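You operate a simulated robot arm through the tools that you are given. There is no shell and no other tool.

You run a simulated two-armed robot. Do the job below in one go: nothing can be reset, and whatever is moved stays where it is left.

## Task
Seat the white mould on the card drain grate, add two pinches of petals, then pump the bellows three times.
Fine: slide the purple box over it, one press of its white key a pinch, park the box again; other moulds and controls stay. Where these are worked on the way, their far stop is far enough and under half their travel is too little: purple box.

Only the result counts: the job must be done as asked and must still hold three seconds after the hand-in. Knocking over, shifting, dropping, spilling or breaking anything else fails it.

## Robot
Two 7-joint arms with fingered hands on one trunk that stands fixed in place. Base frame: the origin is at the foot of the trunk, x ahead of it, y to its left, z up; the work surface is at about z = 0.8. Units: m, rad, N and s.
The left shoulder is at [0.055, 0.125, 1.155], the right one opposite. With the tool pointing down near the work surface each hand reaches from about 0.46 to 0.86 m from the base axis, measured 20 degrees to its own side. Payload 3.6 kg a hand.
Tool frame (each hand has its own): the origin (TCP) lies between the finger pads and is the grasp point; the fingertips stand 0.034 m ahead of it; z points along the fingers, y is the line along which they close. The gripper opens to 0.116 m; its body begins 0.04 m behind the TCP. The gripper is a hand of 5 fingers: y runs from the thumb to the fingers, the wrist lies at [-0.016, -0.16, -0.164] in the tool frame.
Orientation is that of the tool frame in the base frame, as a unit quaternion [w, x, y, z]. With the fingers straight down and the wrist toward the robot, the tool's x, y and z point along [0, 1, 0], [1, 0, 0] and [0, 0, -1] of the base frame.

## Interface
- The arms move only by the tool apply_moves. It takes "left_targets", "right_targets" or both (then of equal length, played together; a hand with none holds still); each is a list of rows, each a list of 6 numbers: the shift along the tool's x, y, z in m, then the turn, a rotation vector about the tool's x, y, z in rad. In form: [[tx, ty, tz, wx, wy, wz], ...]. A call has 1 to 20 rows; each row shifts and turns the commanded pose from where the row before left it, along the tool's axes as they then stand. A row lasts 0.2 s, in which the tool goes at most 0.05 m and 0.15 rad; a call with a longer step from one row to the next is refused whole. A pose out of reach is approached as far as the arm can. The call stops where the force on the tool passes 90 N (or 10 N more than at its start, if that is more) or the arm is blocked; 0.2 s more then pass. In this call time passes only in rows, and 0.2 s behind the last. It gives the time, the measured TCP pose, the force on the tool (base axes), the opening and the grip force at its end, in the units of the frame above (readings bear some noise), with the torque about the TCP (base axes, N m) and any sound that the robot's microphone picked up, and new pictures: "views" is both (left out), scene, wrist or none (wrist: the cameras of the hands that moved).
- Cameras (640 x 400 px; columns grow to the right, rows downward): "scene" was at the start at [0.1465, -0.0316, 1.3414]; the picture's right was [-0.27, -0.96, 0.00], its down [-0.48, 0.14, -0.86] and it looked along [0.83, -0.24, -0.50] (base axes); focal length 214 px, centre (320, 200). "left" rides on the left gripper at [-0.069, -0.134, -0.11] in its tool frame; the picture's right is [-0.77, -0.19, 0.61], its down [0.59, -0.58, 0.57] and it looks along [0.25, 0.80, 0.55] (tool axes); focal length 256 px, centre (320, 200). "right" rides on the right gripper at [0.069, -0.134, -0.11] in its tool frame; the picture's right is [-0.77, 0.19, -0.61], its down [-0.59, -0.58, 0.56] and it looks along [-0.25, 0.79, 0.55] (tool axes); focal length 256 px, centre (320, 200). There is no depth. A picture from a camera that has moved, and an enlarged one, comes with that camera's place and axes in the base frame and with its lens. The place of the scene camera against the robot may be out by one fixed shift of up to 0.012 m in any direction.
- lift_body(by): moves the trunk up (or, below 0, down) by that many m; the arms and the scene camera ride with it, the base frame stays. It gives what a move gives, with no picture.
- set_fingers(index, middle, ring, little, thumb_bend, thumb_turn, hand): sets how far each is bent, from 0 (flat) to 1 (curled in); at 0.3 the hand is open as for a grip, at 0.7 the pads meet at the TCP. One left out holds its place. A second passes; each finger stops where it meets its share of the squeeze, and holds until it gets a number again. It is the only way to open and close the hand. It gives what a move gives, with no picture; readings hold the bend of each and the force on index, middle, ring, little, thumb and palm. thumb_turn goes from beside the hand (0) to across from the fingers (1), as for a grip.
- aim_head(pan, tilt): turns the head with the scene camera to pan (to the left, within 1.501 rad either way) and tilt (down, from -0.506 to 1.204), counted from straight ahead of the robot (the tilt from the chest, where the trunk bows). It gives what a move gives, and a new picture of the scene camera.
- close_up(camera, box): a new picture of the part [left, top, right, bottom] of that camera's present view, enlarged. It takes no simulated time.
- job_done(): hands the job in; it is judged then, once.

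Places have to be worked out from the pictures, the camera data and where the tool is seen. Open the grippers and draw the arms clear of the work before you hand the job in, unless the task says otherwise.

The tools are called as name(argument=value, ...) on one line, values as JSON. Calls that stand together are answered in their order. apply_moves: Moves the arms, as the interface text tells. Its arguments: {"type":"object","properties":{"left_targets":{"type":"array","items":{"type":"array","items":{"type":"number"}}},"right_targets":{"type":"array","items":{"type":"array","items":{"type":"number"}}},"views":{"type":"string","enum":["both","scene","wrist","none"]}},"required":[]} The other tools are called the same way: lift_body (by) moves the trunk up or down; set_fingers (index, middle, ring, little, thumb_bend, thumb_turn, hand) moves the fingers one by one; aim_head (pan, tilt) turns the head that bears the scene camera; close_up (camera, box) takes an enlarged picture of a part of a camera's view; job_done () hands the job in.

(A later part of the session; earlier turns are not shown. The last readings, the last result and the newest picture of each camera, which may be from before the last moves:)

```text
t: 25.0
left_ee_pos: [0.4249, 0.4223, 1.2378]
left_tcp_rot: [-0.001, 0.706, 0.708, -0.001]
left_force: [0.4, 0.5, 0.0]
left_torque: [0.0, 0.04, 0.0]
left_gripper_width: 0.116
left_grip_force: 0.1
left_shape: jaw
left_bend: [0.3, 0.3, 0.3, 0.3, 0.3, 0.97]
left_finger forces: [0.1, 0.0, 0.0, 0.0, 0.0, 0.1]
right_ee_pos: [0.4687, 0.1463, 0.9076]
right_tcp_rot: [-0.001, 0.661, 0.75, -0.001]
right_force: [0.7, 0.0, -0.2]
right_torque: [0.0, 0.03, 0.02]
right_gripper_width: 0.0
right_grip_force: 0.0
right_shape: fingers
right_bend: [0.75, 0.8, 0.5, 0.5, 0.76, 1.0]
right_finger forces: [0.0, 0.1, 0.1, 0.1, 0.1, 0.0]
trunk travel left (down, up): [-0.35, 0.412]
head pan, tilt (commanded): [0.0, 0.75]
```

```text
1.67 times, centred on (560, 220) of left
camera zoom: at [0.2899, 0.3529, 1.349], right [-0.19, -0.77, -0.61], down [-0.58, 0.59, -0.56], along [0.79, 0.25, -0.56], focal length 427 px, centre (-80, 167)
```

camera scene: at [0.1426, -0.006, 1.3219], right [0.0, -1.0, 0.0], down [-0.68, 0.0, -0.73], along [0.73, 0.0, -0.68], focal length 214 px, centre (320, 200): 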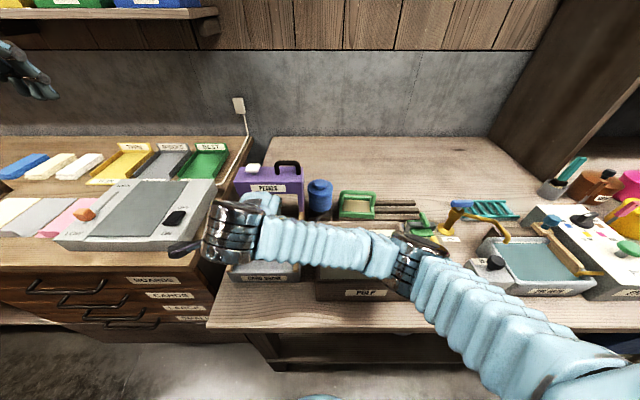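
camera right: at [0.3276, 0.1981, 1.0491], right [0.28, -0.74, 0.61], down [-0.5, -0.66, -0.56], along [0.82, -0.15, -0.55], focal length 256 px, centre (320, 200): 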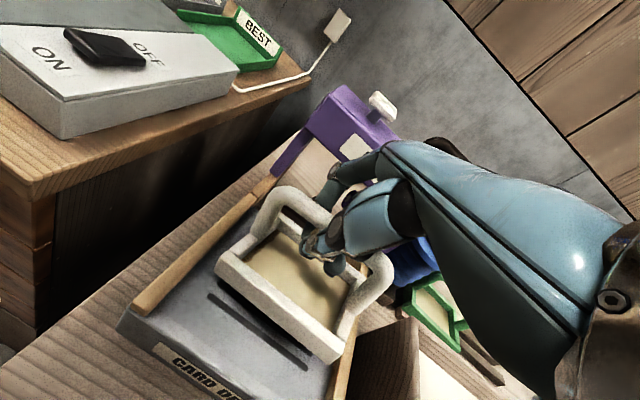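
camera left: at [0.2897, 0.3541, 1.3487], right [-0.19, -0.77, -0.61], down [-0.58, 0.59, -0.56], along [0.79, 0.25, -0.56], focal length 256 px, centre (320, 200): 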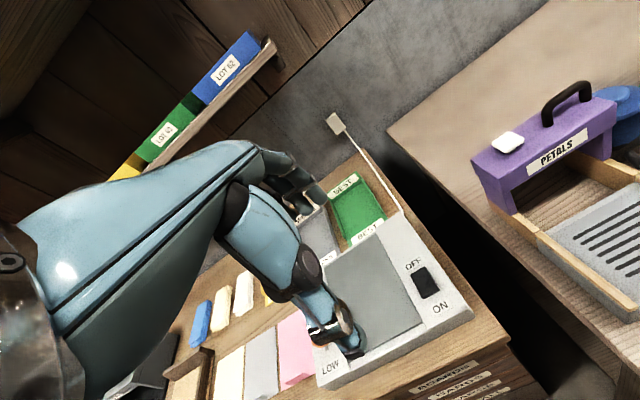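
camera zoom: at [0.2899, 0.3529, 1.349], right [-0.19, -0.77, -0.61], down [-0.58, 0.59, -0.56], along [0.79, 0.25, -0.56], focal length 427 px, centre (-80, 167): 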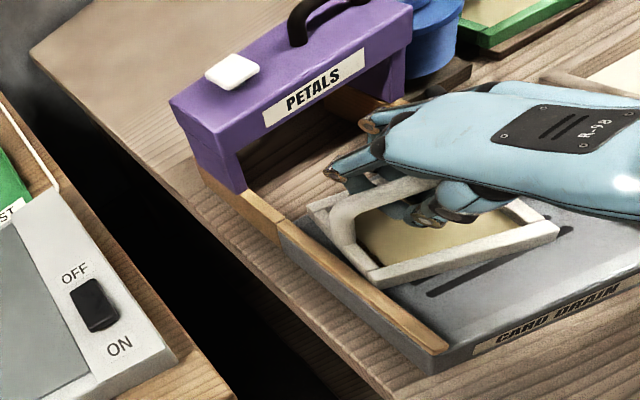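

Finger load dropped to zero, so the mould has touched down, but it has turned roughly 10°. I'll zoom in from both wrist cameras to see how it rests.

close_up(camera="left", box=[560, 170, 640, 270])

close_up(camera="right", box=[200, 150, 400, 360])

```text
4.00 times, centred on (600, 220) of left
camera zoom: at [0.2899, 0.3529, 1.349], right [-0.19, -0.77, -0.61], down [-0.58, 0.59, -0.56], along [0.79, 0.25, -0.56], focal length 1024 px, centre (-800, 120)
```

zoom: 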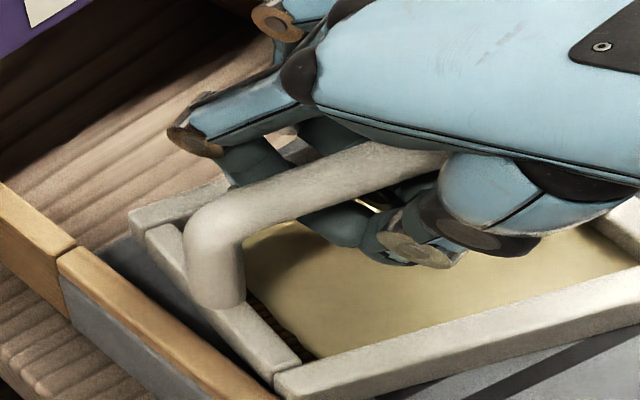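

```text
1.90 times, centred on (300, 255) of right
camera zoom: at [0.3271, 0.1977, 1.0183], right [0.28, -0.74, 0.61], down [-0.5, -0.66, -0.56], along [0.82, -0.14, -0.55], focal length 488 px, centre (358, 95)
```

zoom: 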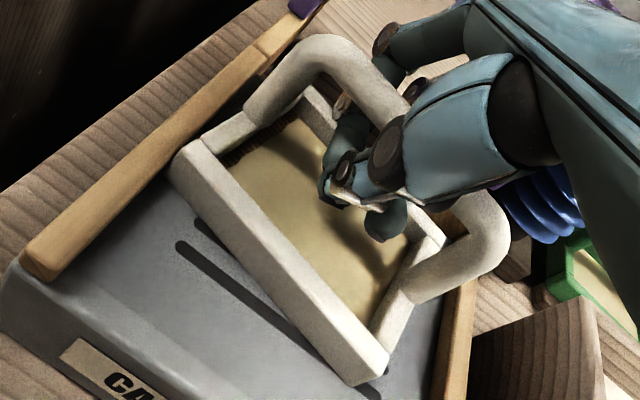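

The mould rests on the grate but its front-left corner is close to the left rail (yaw about -10°). With the bar still caged I'll turn the hand counter-clockwise by about 9° and ease 4 mm to the right to square it up.

apply_moves(right_targets=[[-0.002, 0, 0, 0, 0, -0.05], [-0.002, 0, 0, 0, 0, -0.05], [0, 0, 0, 0, 0, -0.05]], views="none")

close_up(camera="right", box=[120, 160, 400, 400])

close_up(camera="left", box=[540, 150, 640, 290])

```text
t: 25.8
left_ee_pos: [0.4233, 0.4212, 1.2375]
left_tcp_rot: [0.0, 0.706, 0.708, -0.001]
left_force: [0.7, -0.5, -0.8]
left_torque: [0.02, 0.03, 0.05]
left_gripper_width: 0.116
left_grip_force: 0.0
left_shape: jaw
left_bend: [0.3, 0.3, 0.3, 0.3, 0.3, 0.97]
left_finger forces: [0.0, 0.0, 0.0, 0.1, 0.1, 0.0]
right_ee_pos: [0.4699, 0.1414, 0.9069]
right_tcp_rot: [-0.001, 0.603, 0.798, -0.001]
right_force: [-0.3, -0.1, -0.1]
right_torque: [0.02, 0.01, -0.01]
right_gripper_width: 0.0
right_grip_force: 0.1
right_shape: fingers
right_bend: [0.75, 0.8, 0.5, 0.5, 0.76, 1.0]
right_finger forces: [0.0, 0.0, 0.0, 0.0, 0.0, 0.1]
trunk travel left (down, up): [-0.35, 0.412]
head pan, tilt (commanded): [0.0, 0.75]
```

```text
1.67 times, centred on (260, 280) of right
camera zoom: at [0.3221, 0.1716, 1.0178], right [0.39, -0.69, 0.61], down [-0.39, -0.73, -0.56], along [0.83, -0.02, -0.55], focal length 427 px, centre (420, 67)
```

zoom: 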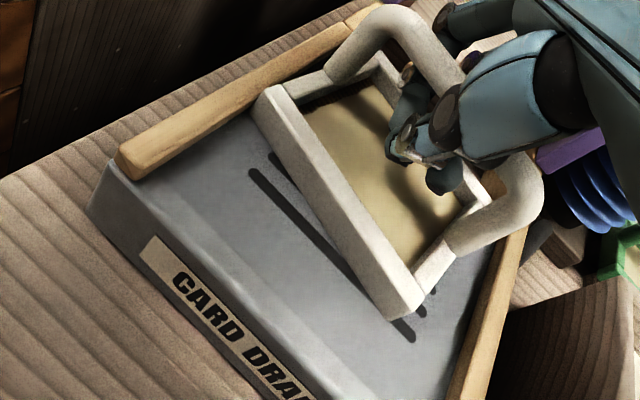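

```text
2.86 times, centred on (590, 220) of left
camera zoom: at [0.2899, 0.3526, 1.3491], right [-0.19, -0.77, -0.61], down [-0.58, 0.59, -0.56], along [0.79, 0.25, -0.56], focal length 731 px, centre (-451, 143)
```

zoom: 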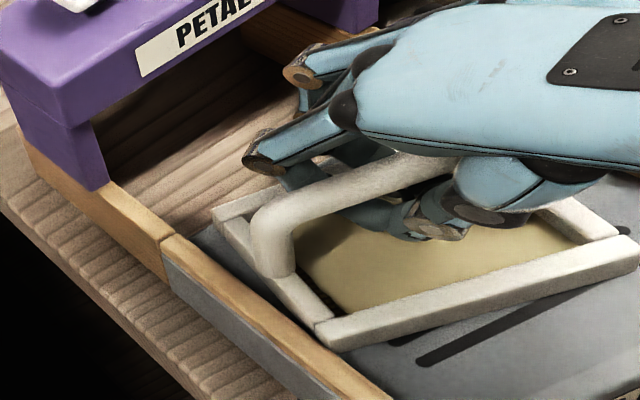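

Both pictures show the slots centred near y 0.130 and the mould still about 10° off and 1 cm toward the left-rear: the cage is loose. I'll open a little, square the hand to the tray, and then use the straight row of fingers behind the bar to square the mould.

set_fingers(hand="right", index=0.52, middle=0.52, ring=0.5, little=0.5, thumb_bend=0.5)

apply_moves(right_targets=[[0, 0, 0, 0, 0, 0.138], [0, 0, 0, 0, 0, 0.138]], views="wrist")

close_up(camera="right", box=[160, 160, 400, 360])

close_up(camera="left", box=[540, 150, 640, 290])

```text
t: 26.8
left_ee_pos: [0.4241, 0.4218, 1.2375]
left_tcp_rot: [0.0, 0.707, 0.707, 0.0]
left_force: [0.6, -0.8, 0.2]
left_torque: [0.01, -0.05, -0.01]
left_gripper_width: 0.1157
left_grip_force: 0.0
left_shape: jaw
left_bend: [0.3, 0.3, 0.3, 0.3, 0.3, 0.97]
left_finger forces: [0.1, 0.0, 0.0, 0.1, 0.1, 0.0]
right_ee_pos: [0.4703, 0.142, 0.9086]
right_tcp_rot: [0.001, 0.603, 0.798, 0.001]
right_force: [4.3, 0.3, 12.4]
right_torque: [-0.01, -0.29, 0.04]
right_gripper_width: 0.051
right_grip_force: 7.7
right_shape: fingers
right_bend: [0.53, 0.53, 0.5, 0.5, 0.52, 0.98]
right_finger forces: [2.5, 6.8, 0.0, 0.0, 6.8, 0.1]
trunk travel left (down, up): [-0.35, 0.412]
head pan, tilt (commanded): [0.0, 0.75]
```

```text
t: 27.4
left_ee_pos: [0.423, 0.4232, 1.2374]
left_tcp_rot: [0.001, 0.707, 0.707, -0.001]
left_force: [0.1, -0.4, -0.2]
left_torque: [0.0, 0.01, 0.0]
left_gripper_width: 0.1157
left_grip_force: 0.1
left_shape: jaw
left_bend: [0.3, 0.3, 0.3, 0.3, 0.3, 0.97]
left_finger forces: [0.0, 0.1, 0.0, 0.0, 0.0, 0.0]
right_ee_pos: [0.4701, 0.1429, 0.9081]
right_tcp_rot: [0.001, 0.707, 0.707, 0.002]
right_force: [-0.7, 3.5, 18.6]
right_torque: [0.11, -0.33, 0.38]
right_gripper_width: 0.0467
right_grip_force: 12.5
right_shape: fingers
right_bend: [0.56, 0.52, 0.5, 0.5, 0.52, 0.99]
right_finger forces: [10.4, 7.0, 0.0, 0.0, 6.9, 0.1]
trunk travel left (down, up): [-0.35, 0.412]
head pan, tilt (commanded): [0.0, 0.75]
camera right: at [0.3351, 0.2121, 1.0188], right [0.19, -0.77, 0.61], down [-0.58, -0.59, -0.57], along [0.8, -0.25, -0.55], focal length 256 px, centre (320, 200)
```

right: 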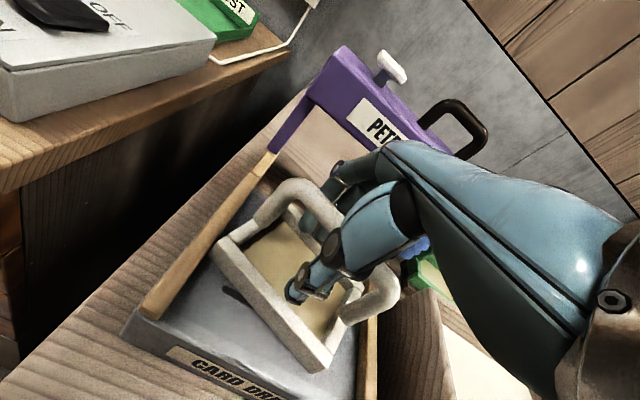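

```text
2.00 times, centred on (280, 260) of right
camera zoom: at [0.3351, 0.2121, 1.0188], right [0.19, -0.77, 0.61], down [-0.58, -0.59, -0.57], along [0.8, -0.25, -0.55], focal length 512 px, centre (400, 80)
```

zoom: 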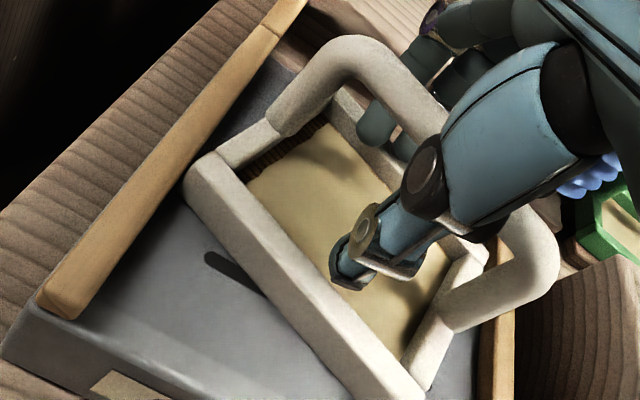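

```text
2.86 times, centred on (590, 220) of left
camera zoom: at [0.2884, 0.3532, 1.3494], right [-0.19, -0.77, -0.61], down [-0.58, 0.59, -0.57], along [0.79, 0.25, -0.55], focal length 731 px, centre (-451, 143)
```

zoom: 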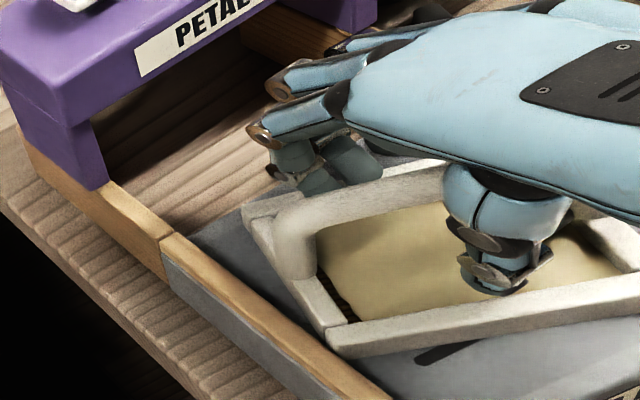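

The straightened fingertips are pressing down on the mould (about 18 N), so I'll raise the hand 1.5 cm at once.

apply_moves(right_targets=[[0, 0, -0.008, 0, 0, 0], [0, 0, -0.008, 0, 0, 0]], views="none")

close_up(camera="right", box=[160, 160, 400, 360])

close_up(camera="left", box=[540, 150, 640, 290])

```text
t: 28.0
left_ee_pos: [0.4249, 0.4217, 1.2375]
left_tcp_rot: [0.0, 0.707, 0.707, 0.0]
left_force: [-0.1, -0.8, -0.2]
left_torque: [0.03, 0.02, -0.04]
left_gripper_width: 0.1161
left_grip_force: 0.1
left_shape: jaw
left_bend: [0.3, 0.3, 0.3, 0.3, 0.3, 0.97]
left_finger forces: [0.0, 0.0, 0.0, 0.1, 0.0, 0.0]
right_ee_pos: [0.4696, 0.1419, 0.9214]
right_tcp_rot: [0.0, 0.708, 0.706, -0.002]
right_force: [-0.3, -0.3, 0.3]
right_torque: [-0.01, -0.02, 0.02]
right_gripper_width: 0.0558
right_grip_force: 0.1
right_shape: fingers
right_bend: [0.52, 0.52, 0.5, 0.5, 0.5, 0.97]
right_finger forces: [0.0, 0.0, 0.1, 0.0, 0.0, 0.0]
trunk travel left (down, up): [-0.35, 0.412]
head pan, tilt (commanded): [0.0, 0.75]
```

```text
2.00 times, centred on (280, 260) of right
camera zoom: at [0.3361, 0.2103, 1.0327], right [0.19, -0.77, 0.61], down [-0.58, -0.59, -0.56], along [0.79, -0.25, -0.56], focal length 512 px, centre (400, 80)
```

zoom: 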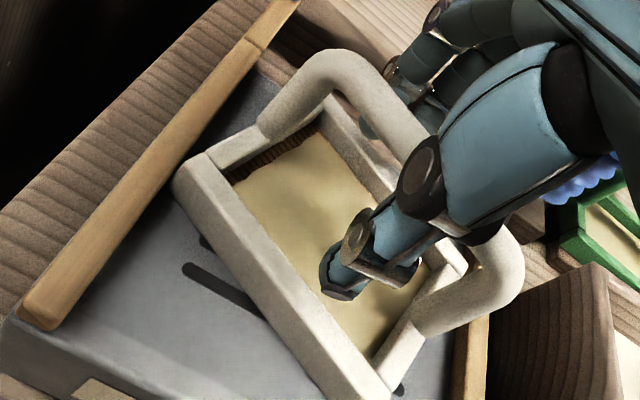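

```text
2.86 times, centred on (590, 220) of left
camera zoom: at [0.2899, 0.3527, 1.349], right [-0.19, -0.77, -0.61], down [-0.58, 0.59, -0.56], along [0.79, 0.25, -0.56], focal length 731 px, centre (-451, 143)
```

zoom: 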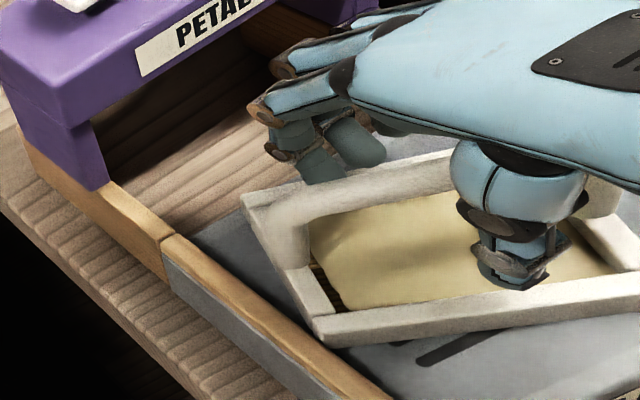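

The hand is free again; the mould lies flat with its centre near (0.484, 0.131) but yawed about 18° clockwise. I'll put the finger row just behind the bar's left part, then draw it toward the robot to square the mould.

set_fingers(hand="right", index=0.52, middle=0.52, ring=0.52, little=0.52, thumb_bend=0.42)

apply_moves(right_targets=[[0.0, 0.006, -0.002, 0, 0, 0], [0.007, 0.006, 0, 0, 0, 0], [0.006, 0, 0, 0, 0, 0]], views="none")

close_up(camera="right", box=[160, 160, 400, 360])

close_up(camera="left", box=[540, 150, 640, 290])

```text
t: 29.0
left_ee_pos: [0.4243, 0.421, 1.2385]
left_tcp_rot: [0.0, 0.706, 0.708, -0.002]
left_force: [-0.7, 0.9, 0.9]
left_torque: [-0.02, -0.01, 0.0]
left_gripper_width: 0.1159
left_grip_force: 0.2
left_shape: jaw
left_bend: [0.3, 0.3, 0.3, 0.3, 0.3, 0.97]
left_finger forces: [0.0, 0.0, 0.0, 0.0, 0.0, 0.1]
right_ee_pos: [0.4705, 0.1411, 0.9226]
right_tcp_rot: [0.0, 0.707, 0.707, 0.0]
right_force: [0.0, 0.7, -0.2]
right_torque: [0.0, 0.03, -0.03]
right_gripper_width: 0.0676
right_grip_force: 0.1
right_shape: fingers
right_bend: [0.52, 0.52, 0.52, 0.52, 0.42, 0.96]
right_finger forces: [0.0, 0.0, 0.0, 0.0, 0.0, 0.0]
trunk travel left (down, up): [-0.35, 0.412]
head pan, tilt (commanded): [0.0, 0.75]
```

```text
t: 29.8
left_ee_pos: [0.425, 0.4232, 1.2373]
left_tcp_rot: [0.0, 0.706, 0.708, -0.001]
left_force: [-0.2, -0.7, 0.4]
left_torque: [0.0, 0.01, -0.01]
left_gripper_width: 0.1159
left_grip_force: 0.0
left_shape: jaw
left_bend: [0.3, 0.3, 0.3, 0.3, 0.3, 0.97]
left_finger forces: [0.1, 0.2, 0.2, 0.1, 0.0, 0.0]
right_ee_pos: [0.4835, 0.1538, 0.9244]
right_tcp_rot: [0.001, 0.707, 0.707, -0.001]
right_force: [1.0, 0.2, 0.5]
right_torque: [0.03, 0.0, 0.02]
right_gripper_width: 0.0675
right_grip_force: 0.0
right_shape: fingers
right_bend: [0.52, 0.52, 0.52, 0.52, 0.42, 0.96]
right_finger forces: [0.0, 0.0, 0.0, 0.0, 0.0, 0.1]
trunk travel left (down, up): [-0.35, 0.412]
head pan, tilt (commanded): [0.0, 0.75]
```

```text
2.00 times, centred on (280, 260) of right
camera zoom: at [0.3494, 0.2233, 1.0353], right [0.19, -0.77, 0.61], down [-0.58, -0.59, -0.56], along [0.79, -0.25, -0.55], focal length 512 px, centre (400, 80)
```

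zoom: 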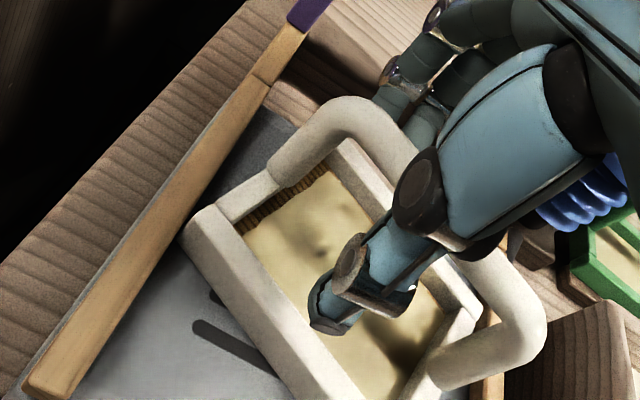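

```text
2.86 times, centred on (590, 220) of left
camera zoom: at [0.2898, 0.3531, 1.349], right [-0.19, -0.77, -0.61], down [-0.58, 0.59, -0.57], along [0.79, 0.25, -0.56], focal length 731 px, centre (-451, 143)
```

zoom: 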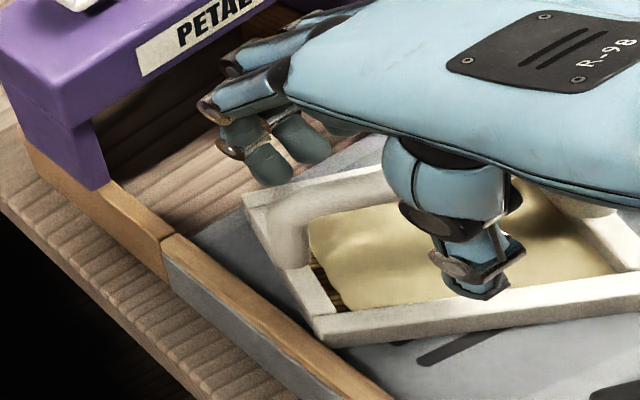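

The fingertips are behind the bar's left half. I'll lower 8 mm for a sure contact, then draw toward the robot in small steps.

apply_moves(right_targets=[[0, 0, 0.008, 0, 0, 0], [0, -0.008, 0, 0, 0, 0], [0, -0.008, 0, 0, 0, 0]], views="none")

close_up(camera="right", box=[160, 160, 400, 360])

close_up(camera="left", box=[540, 150, 640, 290])

```text
t: 30.6
left_ee_pos: [0.4247, 0.4217, 1.2386]
left_tcp_rot: [0.0, 0.707, 0.707, -0.001]
left_force: [0.2, -1.0, 0.6]
left_torque: [0.0, -0.01, 0.02]
left_gripper_width: 0.1159
left_grip_force: 0.1
left_shape: jaw
left_bend: [0.3, 0.3, 0.3, 0.3, 0.3, 0.97]
left_finger forces: [0.1, 0.1, 0.0, 0.0, 0.0, 0.0]
right_ee_pos: [0.4654, 0.1541, 0.9178]
right_tcp_rot: [0.001, 0.707, 0.707, -0.001]
right_force: [-0.8, -0.5, 0.5]
right_torque: [0.01, -0.04, 0.01]
right_gripper_width: 0.0677
right_grip_force: 0.2
right_shape: fingers
right_bend: [0.52, 0.52, 0.52, 0.52, 0.42, 0.96]
right_finger forces: [0.0, 0.0, 0.0, 0.0, 0.0, 0.0]
trunk travel left (down, up): [-0.35, 0.412]
head pan, tilt (commanded): [0.0, 0.75]
```

```text
2.00 times, centred on (280, 260) of right
camera zoom: at [0.3305, 0.2236, 1.0271], right [0.19, -0.77, 0.61], down [-0.58, -0.59, -0.56], along [0.8, -0.25, -0.55], focal length 512 px, centre (400, 80)
```

zoom: 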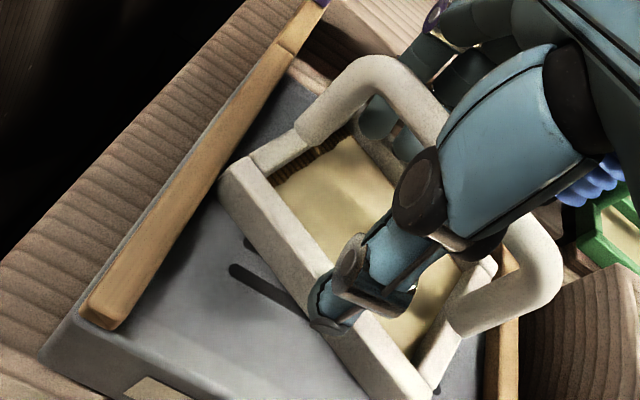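

```text
2.86 times, centred on (590, 220) of left
camera zoom: at [0.2897, 0.3531, 1.349], right [-0.19, -0.77, -0.61], down [-0.58, 0.59, -0.57], along [0.79, 0.25, -0.56], focal length 731 px, centre (-451, 143)
```

zoom: 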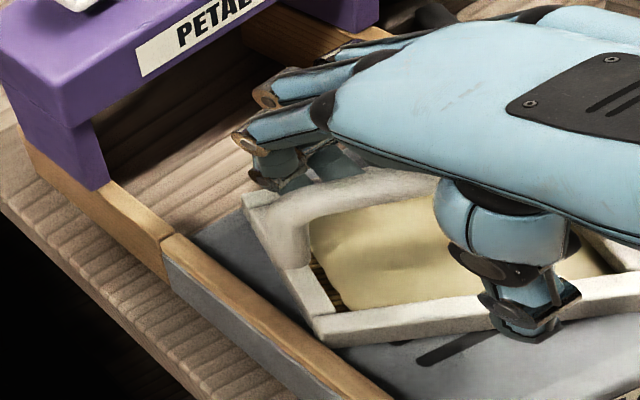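

The index finger is about to touch the bar; the mould hasn't moved yet. I'll draw back another 1.6 cm.

apply_moves(right_targets=[[0, -0.008, 0, 0, 0, 0], [0, -0.008, 0, 0, 0, 0]], views="none")

close_up(camera="right", box=[160, 160, 400, 360])

close_up(camera="left", box=[540, 150, 640, 290])

```text
t: 31.2
left_ee_pos: [0.4244, 0.4224, 1.236]
left_tcp_rot: [-0.001, 0.706, 0.708, -0.002]
left_force: [0.4, 0.7, 0.5]
left_torque: [-0.01, -0.01, -0.02]
left_gripper_width: 0.1159
left_grip_force: 0.1
left_shape: jaw
left_bend: [0.3, 0.3, 0.3, 0.3, 0.3, 0.97]
left_finger forces: [0.0, 0.0, 0.1, 0.0, 0.1, 0.1]
right_ee_pos: [0.45, 0.1546, 0.9169]
right_tcp_rot: [0.0, 0.707, 0.707, 0.001]
right_force: [0.1, 0.2, 0.2]
right_torque: [-0.01, -0.02, -0.01]
right_gripper_width: 0.0677
right_grip_force: 0.2
right_shape: fingers
right_bend: [0.52, 0.52, 0.52, 0.52, 0.42, 0.96]
right_finger forces: [0.0, 0.0, 0.0, 0.0, 0.0, 0.0]
trunk travel left (down, up): [-0.35, 0.412]
head pan, tilt (commanded): [0.0, 0.75]
```

```text
2.00 times, centred on (280, 260) of right
camera zoom: at [0.316, 0.2241, 1.0283], right [0.19, -0.77, 0.61], down [-0.58, -0.59, -0.56], along [0.79, -0.25, -0.55], focal length 512 px, centre (400, 80)
```

zoom: 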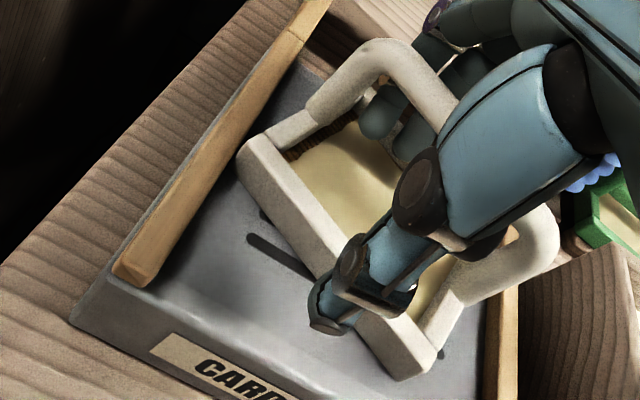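

```text
2.86 times, centred on (590, 220) of left
camera zoom: at [0.2897, 0.353, 1.3491], right [-0.19, -0.77, -0.61], down [-0.58, 0.59, -0.57], along [0.79, 0.25, -0.56], focal length 731 px, centre (-451, 143)
```

zoom: 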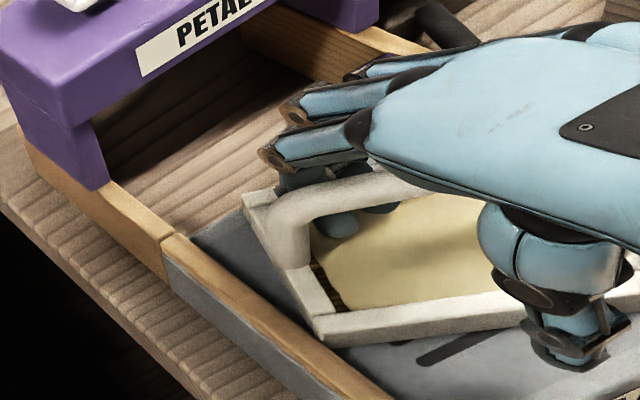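

The fingers are now directly behind the bar with their tips below it. I'll continue drawing back about 1.2 cm.

apply_moves(right_targets=[[0, -0.006, 0, 0, 0, 0], [0, -0.006, 0, 0, 0, 0]], views="none")

close_up(camera="right", box=[160, 160, 400, 360])

close_up(camera="left", box=[540, 150, 640, 290])

```text
t: 31.8
left_ee_pos: [0.4238, 0.4223, 1.2368]
left_tcp_rot: [-0.001, 0.707, 0.707, -0.001]
left_force: [0.1, -0.3, 0.6]
left_torque: [-0.01, 0.0, -0.03]
left_gripper_width: 0.1159
left_grip_force: 0.1
left_shape: jaw
left_bend: [0.3, 0.3, 0.3, 0.3, 0.3, 0.97]
left_finger forces: [0.0, 0.0, 0.0, 0.0, 0.0, 0.0]
right_ee_pos: [0.4398, 0.1539, 0.9184]
right_tcp_rot: [0.001, 0.707, 0.707, 0.0]
right_force: [-0.4, 0.3, -0.8]
right_torque: [-0.02, 0.0, -0.01]
right_gripper_width: 0.0675
right_grip_force: 0.4
right_shape: fingers
right_bend: [0.52, 0.52, 0.52, 0.52, 0.42, 0.96]
right_finger forces: [0.2, 0.1, 0.1, 0.0, 0.0, 0.0]
trunk travel left (down, up): [-0.35, 0.412]
head pan, tilt (commanded): [0.0, 0.75]
```

```text
2.00 times, centred on (280, 260) of right
camera zoom: at [0.3045, 0.2231, 1.0277], right [0.19, -0.77, 0.61], down [-0.58, -0.59, -0.56], along [0.8, -0.25, -0.55], focal length 512 px, centre (400, 80)
```

zoom: 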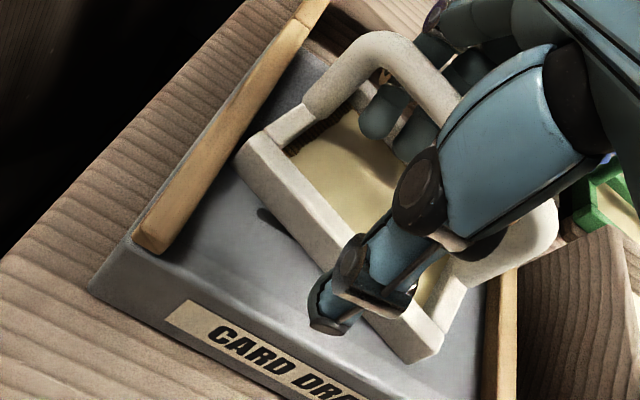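

```text
2.86 times, centred on (590, 220) of left
camera zoom: at [0.2897, 0.353, 1.3491], right [-0.19, -0.77, -0.61], down [-0.58, 0.59, -0.57], along [0.79, 0.25, -0.56], focal length 731 px, centre (-451, 143)
```

zoom: 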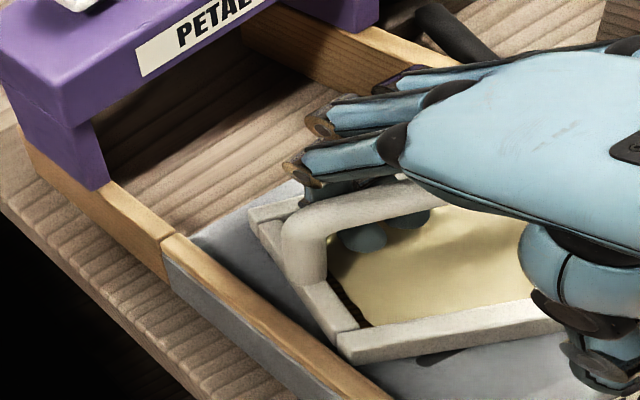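

The mould slid toward the robot without turning, so the finger row itself must be slanted. I'll straighten the other fingers and push with the index alone on the bar's left end.

set_fingers(hand="right", middle=0.4, ring=0.35, little=0.32)

apply_moves(right_targets=[[0.004, -0.004, -0.002, 0, 0, 0], [0, -0.006, 0, 0, 0, 0]], views="none")

close_up(camera="right", box=[160, 160, 400, 360])

close_up(camera="left", box=[540, 150, 640, 290])

```text
t: 32.8
left_ee_pos: [0.4239, 0.4213, 1.2386]
left_tcp_rot: [-0.001, 0.707, 0.708, -0.001]
left_force: [-0.4, -0.2, 0.3]
left_torque: [0.0, 0.01, 0.02]
left_gripper_width: 0.1159
left_grip_force: 0.1
left_shape: jaw
left_bend: [0.3, 0.3, 0.3, 0.3, 0.3, 0.97]
left_finger forces: [0.0, 0.1, 0.0, 0.0, 0.0, 0.0]
right_ee_pos: [0.4374, 0.1536, 0.9177]
right_tcp_rot: [0.0, 0.708, 0.706, 0.0]
right_force: [0.8, 0.4, 0.4]
right_torque: [0.03, -0.01, 0.0]
right_gripper_width: 0.0677
right_grip_force: 0.0
right_shape: fingers
right_bend: [0.52, 0.4, 0.35, 0.32, 0.42, 0.96]
right_finger forces: [0.1, 0.1, 0.0, 0.1, 0.0, 0.0]
trunk travel left (down, up): [-0.35, 0.412]
head pan, tilt (commanded): [0.0, 0.75]
```

```text
t: 33.4
left_ee_pos: [0.424, 0.4226, 1.2377]
left_tcp_rot: [-0.001, 0.707, 0.708, -0.001]
left_force: [-0.5, 0.4, -0.1]
left_torque: [0.0, 0.03, -0.02]
left_gripper_width: 0.1157
left_grip_force: 0.0
left_shape: jaw
left_bend: [0.3, 0.3, 0.3, 0.3, 0.3, 0.97]
left_finger forces: [0.1, 0.0, 0.0, 0.1, 0.1, 0.0]
right_ee_pos: [0.4284, 0.1583, 0.9185]
right_tcp_rot: [0.0, 0.708, 0.707, 0.0]
right_force: [-0.1, 1.0, 0.2]
right_torque: [0.03, -0.03, 0.02]
right_gripper_width: 0.0678
right_grip_force: 0.3
right_shape: fingers
right_bend: [0.52, 0.4, 0.35, 0.32, 0.42, 0.96]
right_finger forces: [0.3, 0.0, 0.0, 0.1, 0.0, 0.0]
trunk travel left (down, up): [-0.35, 0.412]
head pan, tilt (commanded): [0.0, 0.75]
```

```text
2.00 times, centred on (280, 260) of right
camera zoom: at [0.2944, 0.2275, 1.0296], right [0.19, -0.77, 0.61], down [-0.58, -0.59, -0.56], along [0.79, -0.25, -0.55], focal length 512 px, centre (400, 80)
```

zoom: 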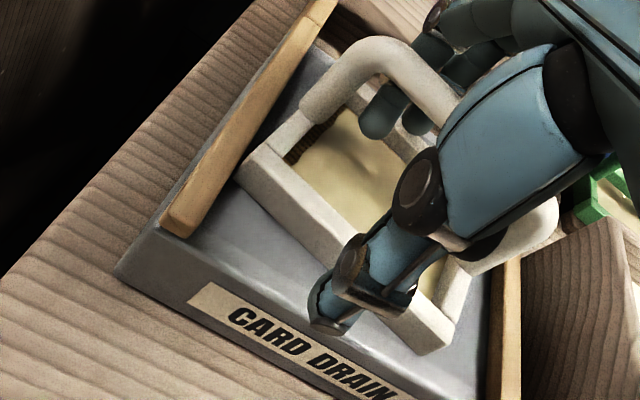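

```text
2.86 times, centred on (590, 220) of left
camera zoom: at [0.2897, 0.353, 1.3491], right [-0.19, -0.77, -0.61], down [-0.58, 0.59, -0.57], along [0.79, 0.25, -0.56], focal length 731 px, centre (-451, 143)
```

zoom: 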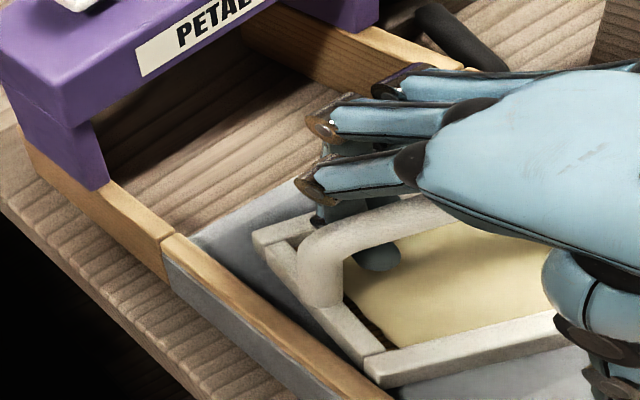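

That works: yaw is down to about 14°, centre near (0.467, 0.132). I'll push another centimetre.

apply_moves(right_targets=[[0.001, -0.006, 0, 0, 0, 0], [0.001, -0.006, 0, 0, 0, 0]], views="none")

close_up(camera="right", box=[160, 160, 400, 360])

close_up(camera="left", box=[540, 150, 640, 290])

```text
t: 34.0
left_ee_pos: [0.4232, 0.4219, 1.2371]
left_tcp_rot: [0.0, 0.706, 0.708, -0.002]
left_force: [-0.7, -0.4, -0.1]
left_torque: [-0.01, -0.01, -0.02]
left_gripper_width: 0.1159
left_grip_force: 0.0
left_shape: jaw
left_bend: [0.3, 0.3, 0.3, 0.3, 0.3, 0.97]
left_finger forces: [0.0, 0.0, 0.1, 0.1, 0.0, 0.0]
right_ee_pos: [0.427, 0.1539, 0.9223]
right_tcp_rot: [0.014, 0.71, 0.704, 0.001]
right_force: [0.7, 0.7, -0.7]
right_torque: [-0.01, 0.0, -0.01]
right_gripper_width: 0.0676
right_grip_force: 0.4
right_shape: fingers
right_bend: [0.52, 0.4, 0.35, 0.32, 0.42, 0.96]
right_finger forces: [0.3, 0.1, 0.0, 0.1, 0.0, 0.1]
trunk travel left (down, up): [-0.35, 0.412]
head pan, tilt (commanded): [0.0, 0.75]
```

```text
2.00 times, centred on (280, 260) of right
camera zoom: at [0.2896, 0.2259, 1.028], right [0.16, -0.76, 0.63], down [-0.57, -0.59, -0.57], along [0.81, -0.26, -0.53], focal length 512 px, centre (400, 80)
```

zoom: 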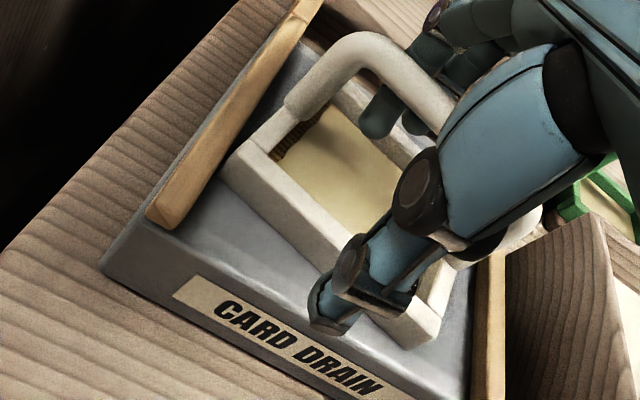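

```text
2.86 times, centred on (590, 220) of left
camera zoom: at [0.2898, 0.3531, 1.349], right [-0.19, -0.77, -0.61], down [-0.58, 0.59, -0.57], along [0.79, 0.25, -0.56], focal length 731 px, centre (-451, 143)
```

zoom: 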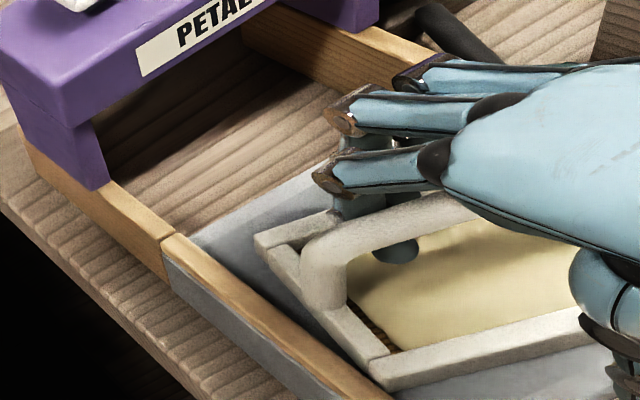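

The arm hit its inner reach limit there, so I'll instead push the bar's right end away with the thumb. First I back the index off the bar and lift clear.

apply_moves(right_targets=[[0, 0.015, 0, 0, 0, 0], [0, 0.01, -0.005, 0, 0, 0], [0, 0.005, -0.025, 0, 0, 0], [0, 0, -0.03, 0, 0, 0]], views="none")

set_fingers(hand="right", index=0.5, middle=0.5, ring=0.5, little=0.5, thumb_bend=0.58)

close_up(camera="right", box=[120, 160, 400, 400])

close_up(camera="left", box=[500, 120, 640, 300])

```text
t: 35.2
left_ee_pos: [0.4243, 0.4216, 1.2374]
left_tcp_rot: [-0.001, 0.707, 0.707, -0.001]
left_force: [-0.6, -0.4, 0.4]
left_torque: [0.02, 0.01, 0.01]
left_gripper_width: 0.1159
left_grip_force: 0.1
left_shape: jaw
left_bend: [0.3, 0.3, 0.3, 0.3, 0.3, 0.97]
left_finger forces: [0.0, 0.0, 0.0, 0.1, 0.1, 0.0]
right_ee_pos: [0.47, 0.1146, 0.9536]
right_tcp_rot: [0.044, 0.726, 0.686, -0.029]
right_force: [0.1, -0.8, 0.7]
right_torque: [0.0, 0.0, -0.01]
right_gripper_width: 0.0677
right_grip_force: 0.1
right_shape: fingers
right_bend: [0.52, 0.4, 0.35, 0.32, 0.42, 0.96]
right_finger forces: [0.0, 0.1, 0.0, 0.0, 0.1, 0.0]
trunk travel left (down, up): [-0.35, 0.412]
head pan, tilt (commanded): [0.0, 0.75]
stopped in row 4 (right hand): the arm was blocked; the commanded pose is now the measured one
```

```text
t: 36.2
left_ee_pos: [0.4248, 0.4215, 1.237]
left_tcp_rot: [0.0, 0.707, 0.707, 0.0]
left_force: [0.1, 0.0, -0.2]
left_torque: [-0.01, 0.04, 0.02]
left_gripper_width: 0.1159
left_grip_force: 0.0
left_shape: jaw
left_bend: [0.3, 0.3, 0.3, 0.3, 0.3, 0.97]
left_finger forces: [0.0, 0.0, 0.1, 0.0, 0.0, 0.0]
right_ee_pos: [0.4683, 0.1157, 0.9527]
right_tcp_rot: [0.043, 0.726, 0.685, -0.029]
right_force: [-0.4, -0.5, 0.1]
right_torque: [0.0, 0.0, 0.04]
right_gripper_width: 0.0492
right_grip_force: 0.3
right_shape: fingers
right_bend: [0.5, 0.5, 0.5, 0.5, 0.57, 0.98]
right_finger forces: [0.0, 0.0, 0.1, 0.0, 0.2, 0.0]
trunk travel left (down, up): [-0.35, 0.412]
head pan, tilt (commanded): [0.0, 0.75]
```

```text
1.67 times, centred on (260, 280) of right
camera zoom: at [0.3374, 0.2034, 1.0528], right [0.13, -0.71, 0.69], down [-0.6, -0.61, -0.52], along [0.79, -0.35, -0.51], focal length 427 px, centre (420, 67)
```

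zoom: 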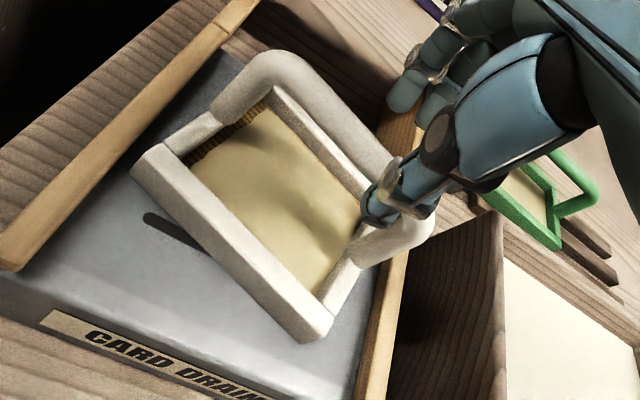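

```text
2.22 times, centred on (570, 210) of left
camera zoom: at [0.2898, 0.353, 1.3491], right [-0.19, -0.77, -0.61], down [-0.58, 0.59, -0.57], along [0.79, 0.25, -0.56], focal length 569 px, centre (-236, 178)
```

zoom: 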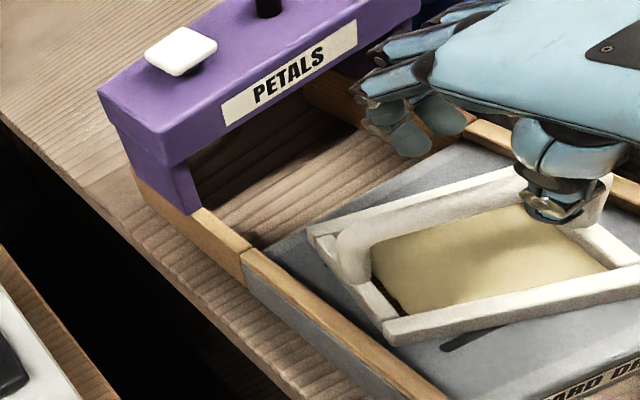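

The arm was blocked near its joint limits and the hand ended slightly tilted, but the mould is undisturbed. I'll lift straight up first, then restore the orientation.

apply_moves(right_targets=[[-0.002, 0.0005, -0.02, 0, 0, 0], [-0.003, 0.0007, -0.03, 0, 0, 0]], views="both")

```text
t: 37.0
left_ee_pos: [0.4253, 0.4232, 1.2365]
left_tcp_rot: [-0.001, 0.706, 0.708, -0.001]
left_force: [0.6, 0.1, 0.4]
left_torque: [-0.01, 0.0, 0.0]
left_gripper_width: 0.1159
left_grip_force: 0.1
left_shape: jaw
left_bend: [0.3, 0.3, 0.3, 0.3, 0.3, 0.97]
left_finger forces: [0.0, 0.1, 0.0, 0.0, 0.0, 0.0]
right_ee_pos: [0.4861, 0.0858, 0.9908]
right_tcp_rot: [0.075, 0.741, 0.666, -0.047]
right_force: [-0.3, 0.2, -0.4]
right_torque: [0.01, 0.04, 0.0]
right_gripper_width: 0.0489
right_grip_force: 0.0
right_shape: fingers
right_bend: [0.5, 0.5, 0.5, 0.5, 0.57, 0.98]
right_finger forces: [0.1, 0.0, 0.1, 0.0, 0.0, 0.0]
trunk travel left (down, up): [-0.35, 0.412]
head pan, tilt (commanded): [0.0, 0.75]
stopped in row 2 (right hand): the arm was blocked; the commanded pose is now the measured one
camera scene: at [0.1427, -0.0062, 1.3219], right [0.0, -1.0, 0.0], down [-0.68, 0.0, -0.73], along [0.73, 0.0, -0.68], focal length 214 px, centre (320, 200)
camera right: at [0.3566, 0.1861, 1.0824], right [0.08, -0.67, 0.74], down [-0.62, -0.62, -0.49], along [0.78, -0.42, -0.46], focal length 256 px, centre (320, 200)
```

scene: 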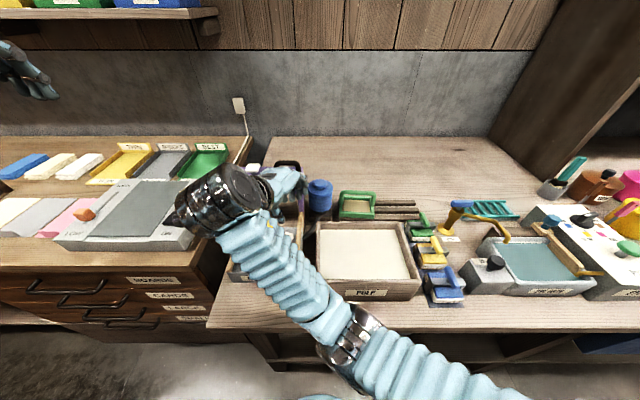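
right: 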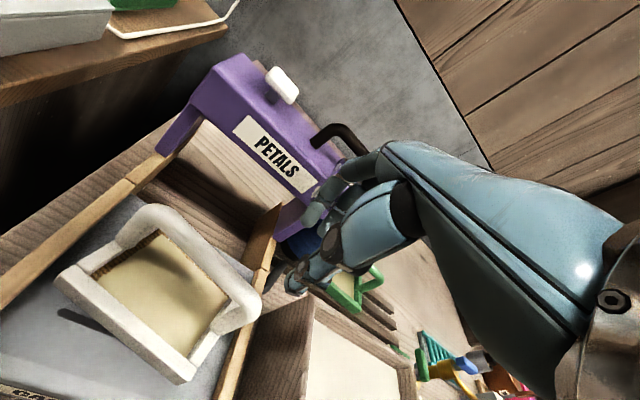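

The right arm folds up at this spot and can't rise; it is also near the box front, so I'll slide it right toward its comfortable region, then straighten it.

apply_moves(right_targets=[[-0.0334, 0.0005, -0.0018, 0, 0, 0], [-0.0334, 0.0005, -0.0018, 0, 0, 0], [-0.0334, 0.0005, -0.0018, 0, 0, 0], [-0.0334, 0.0005, -0.0018, 0, 0, 0]], views="none")

apply_moves(right_targets=[[0, 0, 0, 0.014, 0.058, -0.035], [0, 0, 0, 0.013, 0.057, -0.035], [0, 0, 0, 0.013, 0.057, -0.035]], views="both")

close_up(camera="scene", box=[215, 140, 345, 290])

```text
t: 38.0
left_ee_pos: [0.4242, 0.4215, 1.2379]
left_tcp_rot: [-0.001, 0.707, 0.708, -0.001]
left_force: [0.0, -0.4, -0.4]
left_torque: [-0.01, -0.03, 0.0]
left_gripper_width: 0.1158
left_grip_force: 0.1
left_shape: jaw
left_bend: [0.3, 0.3, 0.3, 0.3, 0.3, 0.97]
left_finger forces: [0.0, 0.0, 0.0, 0.0, 0.1, 0.0]
right_ee_pos: [0.4744, -0.0532, 1.0179]
right_tcp_rot: [0.084, 0.743, 0.662, -0.056]
right_force: [0.8, -1.6, 0.0]
right_torque: [0.04, 0.0, 0.03]
right_gripper_width: 0.0493
right_grip_force: 0.1
right_shape: fingers
right_bend: [0.5, 0.5, 0.5, 0.5, 0.57, 0.98]
right_finger forces: [0.0, 0.0, 0.1, 0.0, 0.0, 0.0]
trunk travel left (down, up): [-0.35, 0.412]
head pan, tilt (commanded): [0.0, 0.75]
```

```text
t: 39.0
left_ee_pos: [0.4229, 0.4223, 1.2383]
left_tcp_rot: [0.0, 0.707, 0.708, 0.0]
left_force: [-0.4, 0.5, -0.2]
left_torque: [-0.01, 0.04, 0.0]
left_gripper_width: 0.1161
left_grip_force: 0.0
left_shape: jaw
left_bend: [0.3, 0.3, 0.3, 0.3, 0.3, 0.97]
left_finger forces: [0.0, 0.0, 0.0, 0.0, 0.0, 0.0]
right_ee_pos: [0.482, -0.077, 1.0178]
right_tcp_rot: [0.038, 0.723, 0.69, -0.023]
right_force: [-0.5, -0.3, -0.2]
right_torque: [0.0, 0.03, 0.0]
right_gripper_width: 0.0488
right_grip_force: 0.1
right_shape: fingers
right_bend: [0.5, 0.5, 0.5, 0.5, 0.57, 0.98]
right_finger forces: [0.1, 0.0, 0.0, 0.0, 0.0, 0.0]
trunk travel left (down, up): [-0.35, 0.412]
head pan, tilt (commanded): [0.0, 0.75]
stopped in row 3 (right hand): the arm was blocked; the commanded pose is now the measured one
camera scene: at [0.1425, -0.0062, 1.3219], right [0.0, -1.0, 0.0], down [-0.68, 0.0, -0.73], along [0.73, 0.0, -0.68], focal length 214 px, centre (320, 200)
camera right: at [0.3486, 0.0081, 1.1191], right [0.14, -0.72, 0.68], down [-0.59, -0.61, -0.52], along [0.79, -0.33, -0.51], focal length 256 px, centre (320, 200)
```

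scene: 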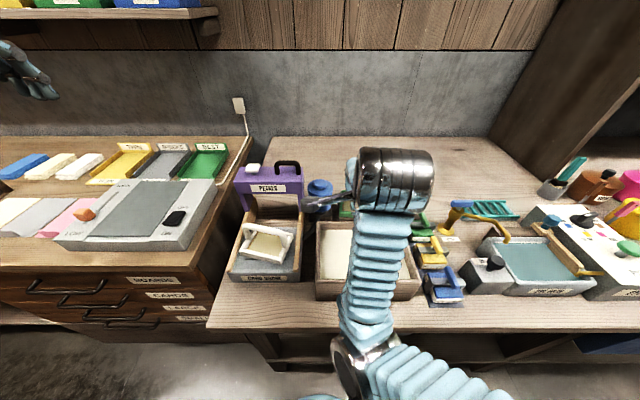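
right: 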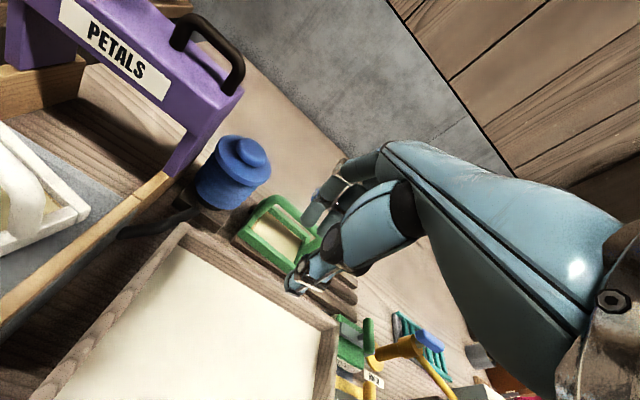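

```text
2.67 times, centred on (280, 215) of scene
camera zoom: at [0.1425, -0.0062, 1.3219], right [0.0, -1.0, 0.0], down [-0.68, 0.0, -0.73], along [0.73, 0.0, -0.68], focal length 572 px, centre (427, 160)
```

zoom: 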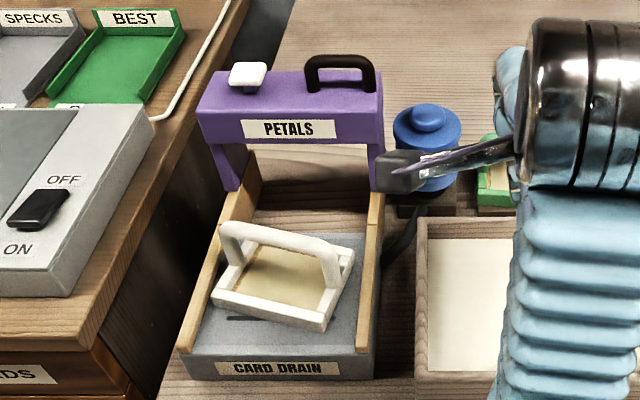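

The mould rests flat inside the rails (yaw about 15° clockwise) and the box is unmoved. I'll take the right arm back toward its home zone and straighten it there.

apply_moves(right_targets=[[-0.0264, 0.0066, -0.0177, 0, 0, 0], [-0.0264, 0.0066, -0.0177, 0, 0, 0], [-0.0264, 0.0066, -0.0177, 0, 0, 0], [-0.0264, 0.0066, -0.0177, 0, 0, 0], [0, 0, 0, 0.011, 0.043, -0.023], [0, 0, 0, 0.01, 0.043, -0.023]], views="scene")

close_up(camera="scene", box=[225, 180, 315, 290])

```text
t: 40.4
left_ee_pos: [0.4238, 0.4216, 1.2372]
left_tcp_rot: [-0.001, 0.707, 0.707, -0.001]
left_force: [0.9, 0.4, -0.3]
left_torque: [0.0, -0.01, 0.0]
left_gripper_width: 0.1157
left_grip_force: 0.0
left_shape: jaw
left_bend: [0.3, 0.3, 0.3, 0.3, 0.3, 0.97]
left_finger forces: [0.0, 0.0, 0.1, 0.0, 0.1, 0.1]
right_ee_pos: [0.5319, -0.1886, 1.0863]
right_tcp_rot: [0.003, 0.711, 0.703, -0.002]
right_force: [0.1, 0.5, 0.3]
right_torque: [0.02, 0.01, -0.01]
right_gripper_width: 0.0492
right_grip_force: 0.1
right_shape: fingers
right_bend: [0.5, 0.5, 0.5, 0.5, 0.57, 0.98]
right_finger forces: [0.1, 0.0, 0.0, 0.1, 0.0, 0.0]
right hand out of reach, approached as far as the arm can: row 2, 3, 5, 6
trunk travel left (down, up): [-0.35, 0.412]
head pan, tilt (commanded): [0.0, 0.75]
camera scene: at [0.1425, -0.0062, 1.3219], right [0.0, -1.0, 0.0], down [-0.68, 0.0, -0.73], along [0.73, 0.0, -0.68], focal length 214 px, centre (320, 200)
```

scene: 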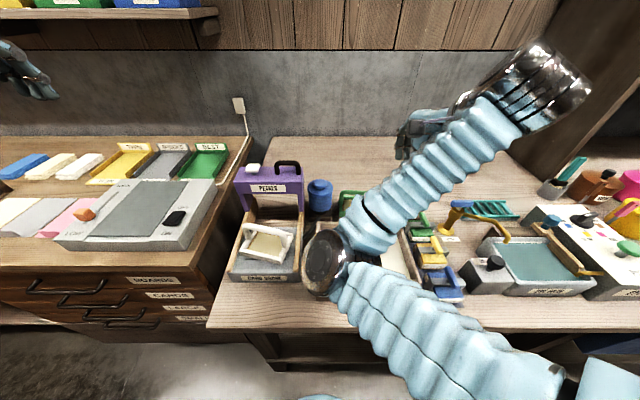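

```text
3.64 times, centred on (270, 235) of scene
camera zoom: at [0.1425, -0.0062, 1.3219], right [0.0, -1.0, 0.0], down [-0.68, 0.0, -0.73], along [0.73, 0.0, -0.68], focal length 780 px, centre (502, 73)
```

zoom: 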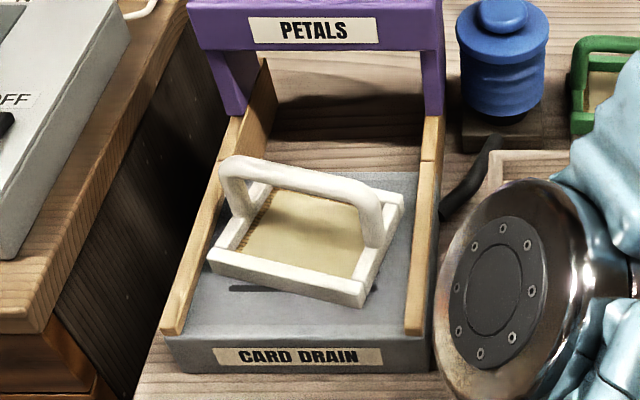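

Measured against the slots the mould is centred within ~5 mm, only yawed about 15°. I'll park the right arm off to the right and use the left hand, whose finger couple turns the other way, to square it.

apply_moves(right_targets=[[-0.03, 0.012, -0.006, 0, 0, 0], [-0.035, 0.012, -0.006, 0, 0, 0], [-0.035, 0.012, -0.006, 0, 0, 0], [-0.035, 0.012, -0.006, 0, 0, 0], [-0.035, 0.012, -0.006, 0, 0, 0]], left_targets=[[-0.03, 0, 0, 0, 0, 0], [-0.04, 0, 0, 0, 0, 0], [-0.04, 0.005, 0.01, 0, 0, 0], [-0.04, 0.005, 0.02, 0, 0, 0], [-0.04, 0.005, 0.03, 0, 0, 0]], views="both")

```text
refused: row 5 steps farther than a row can; nothing moved
```

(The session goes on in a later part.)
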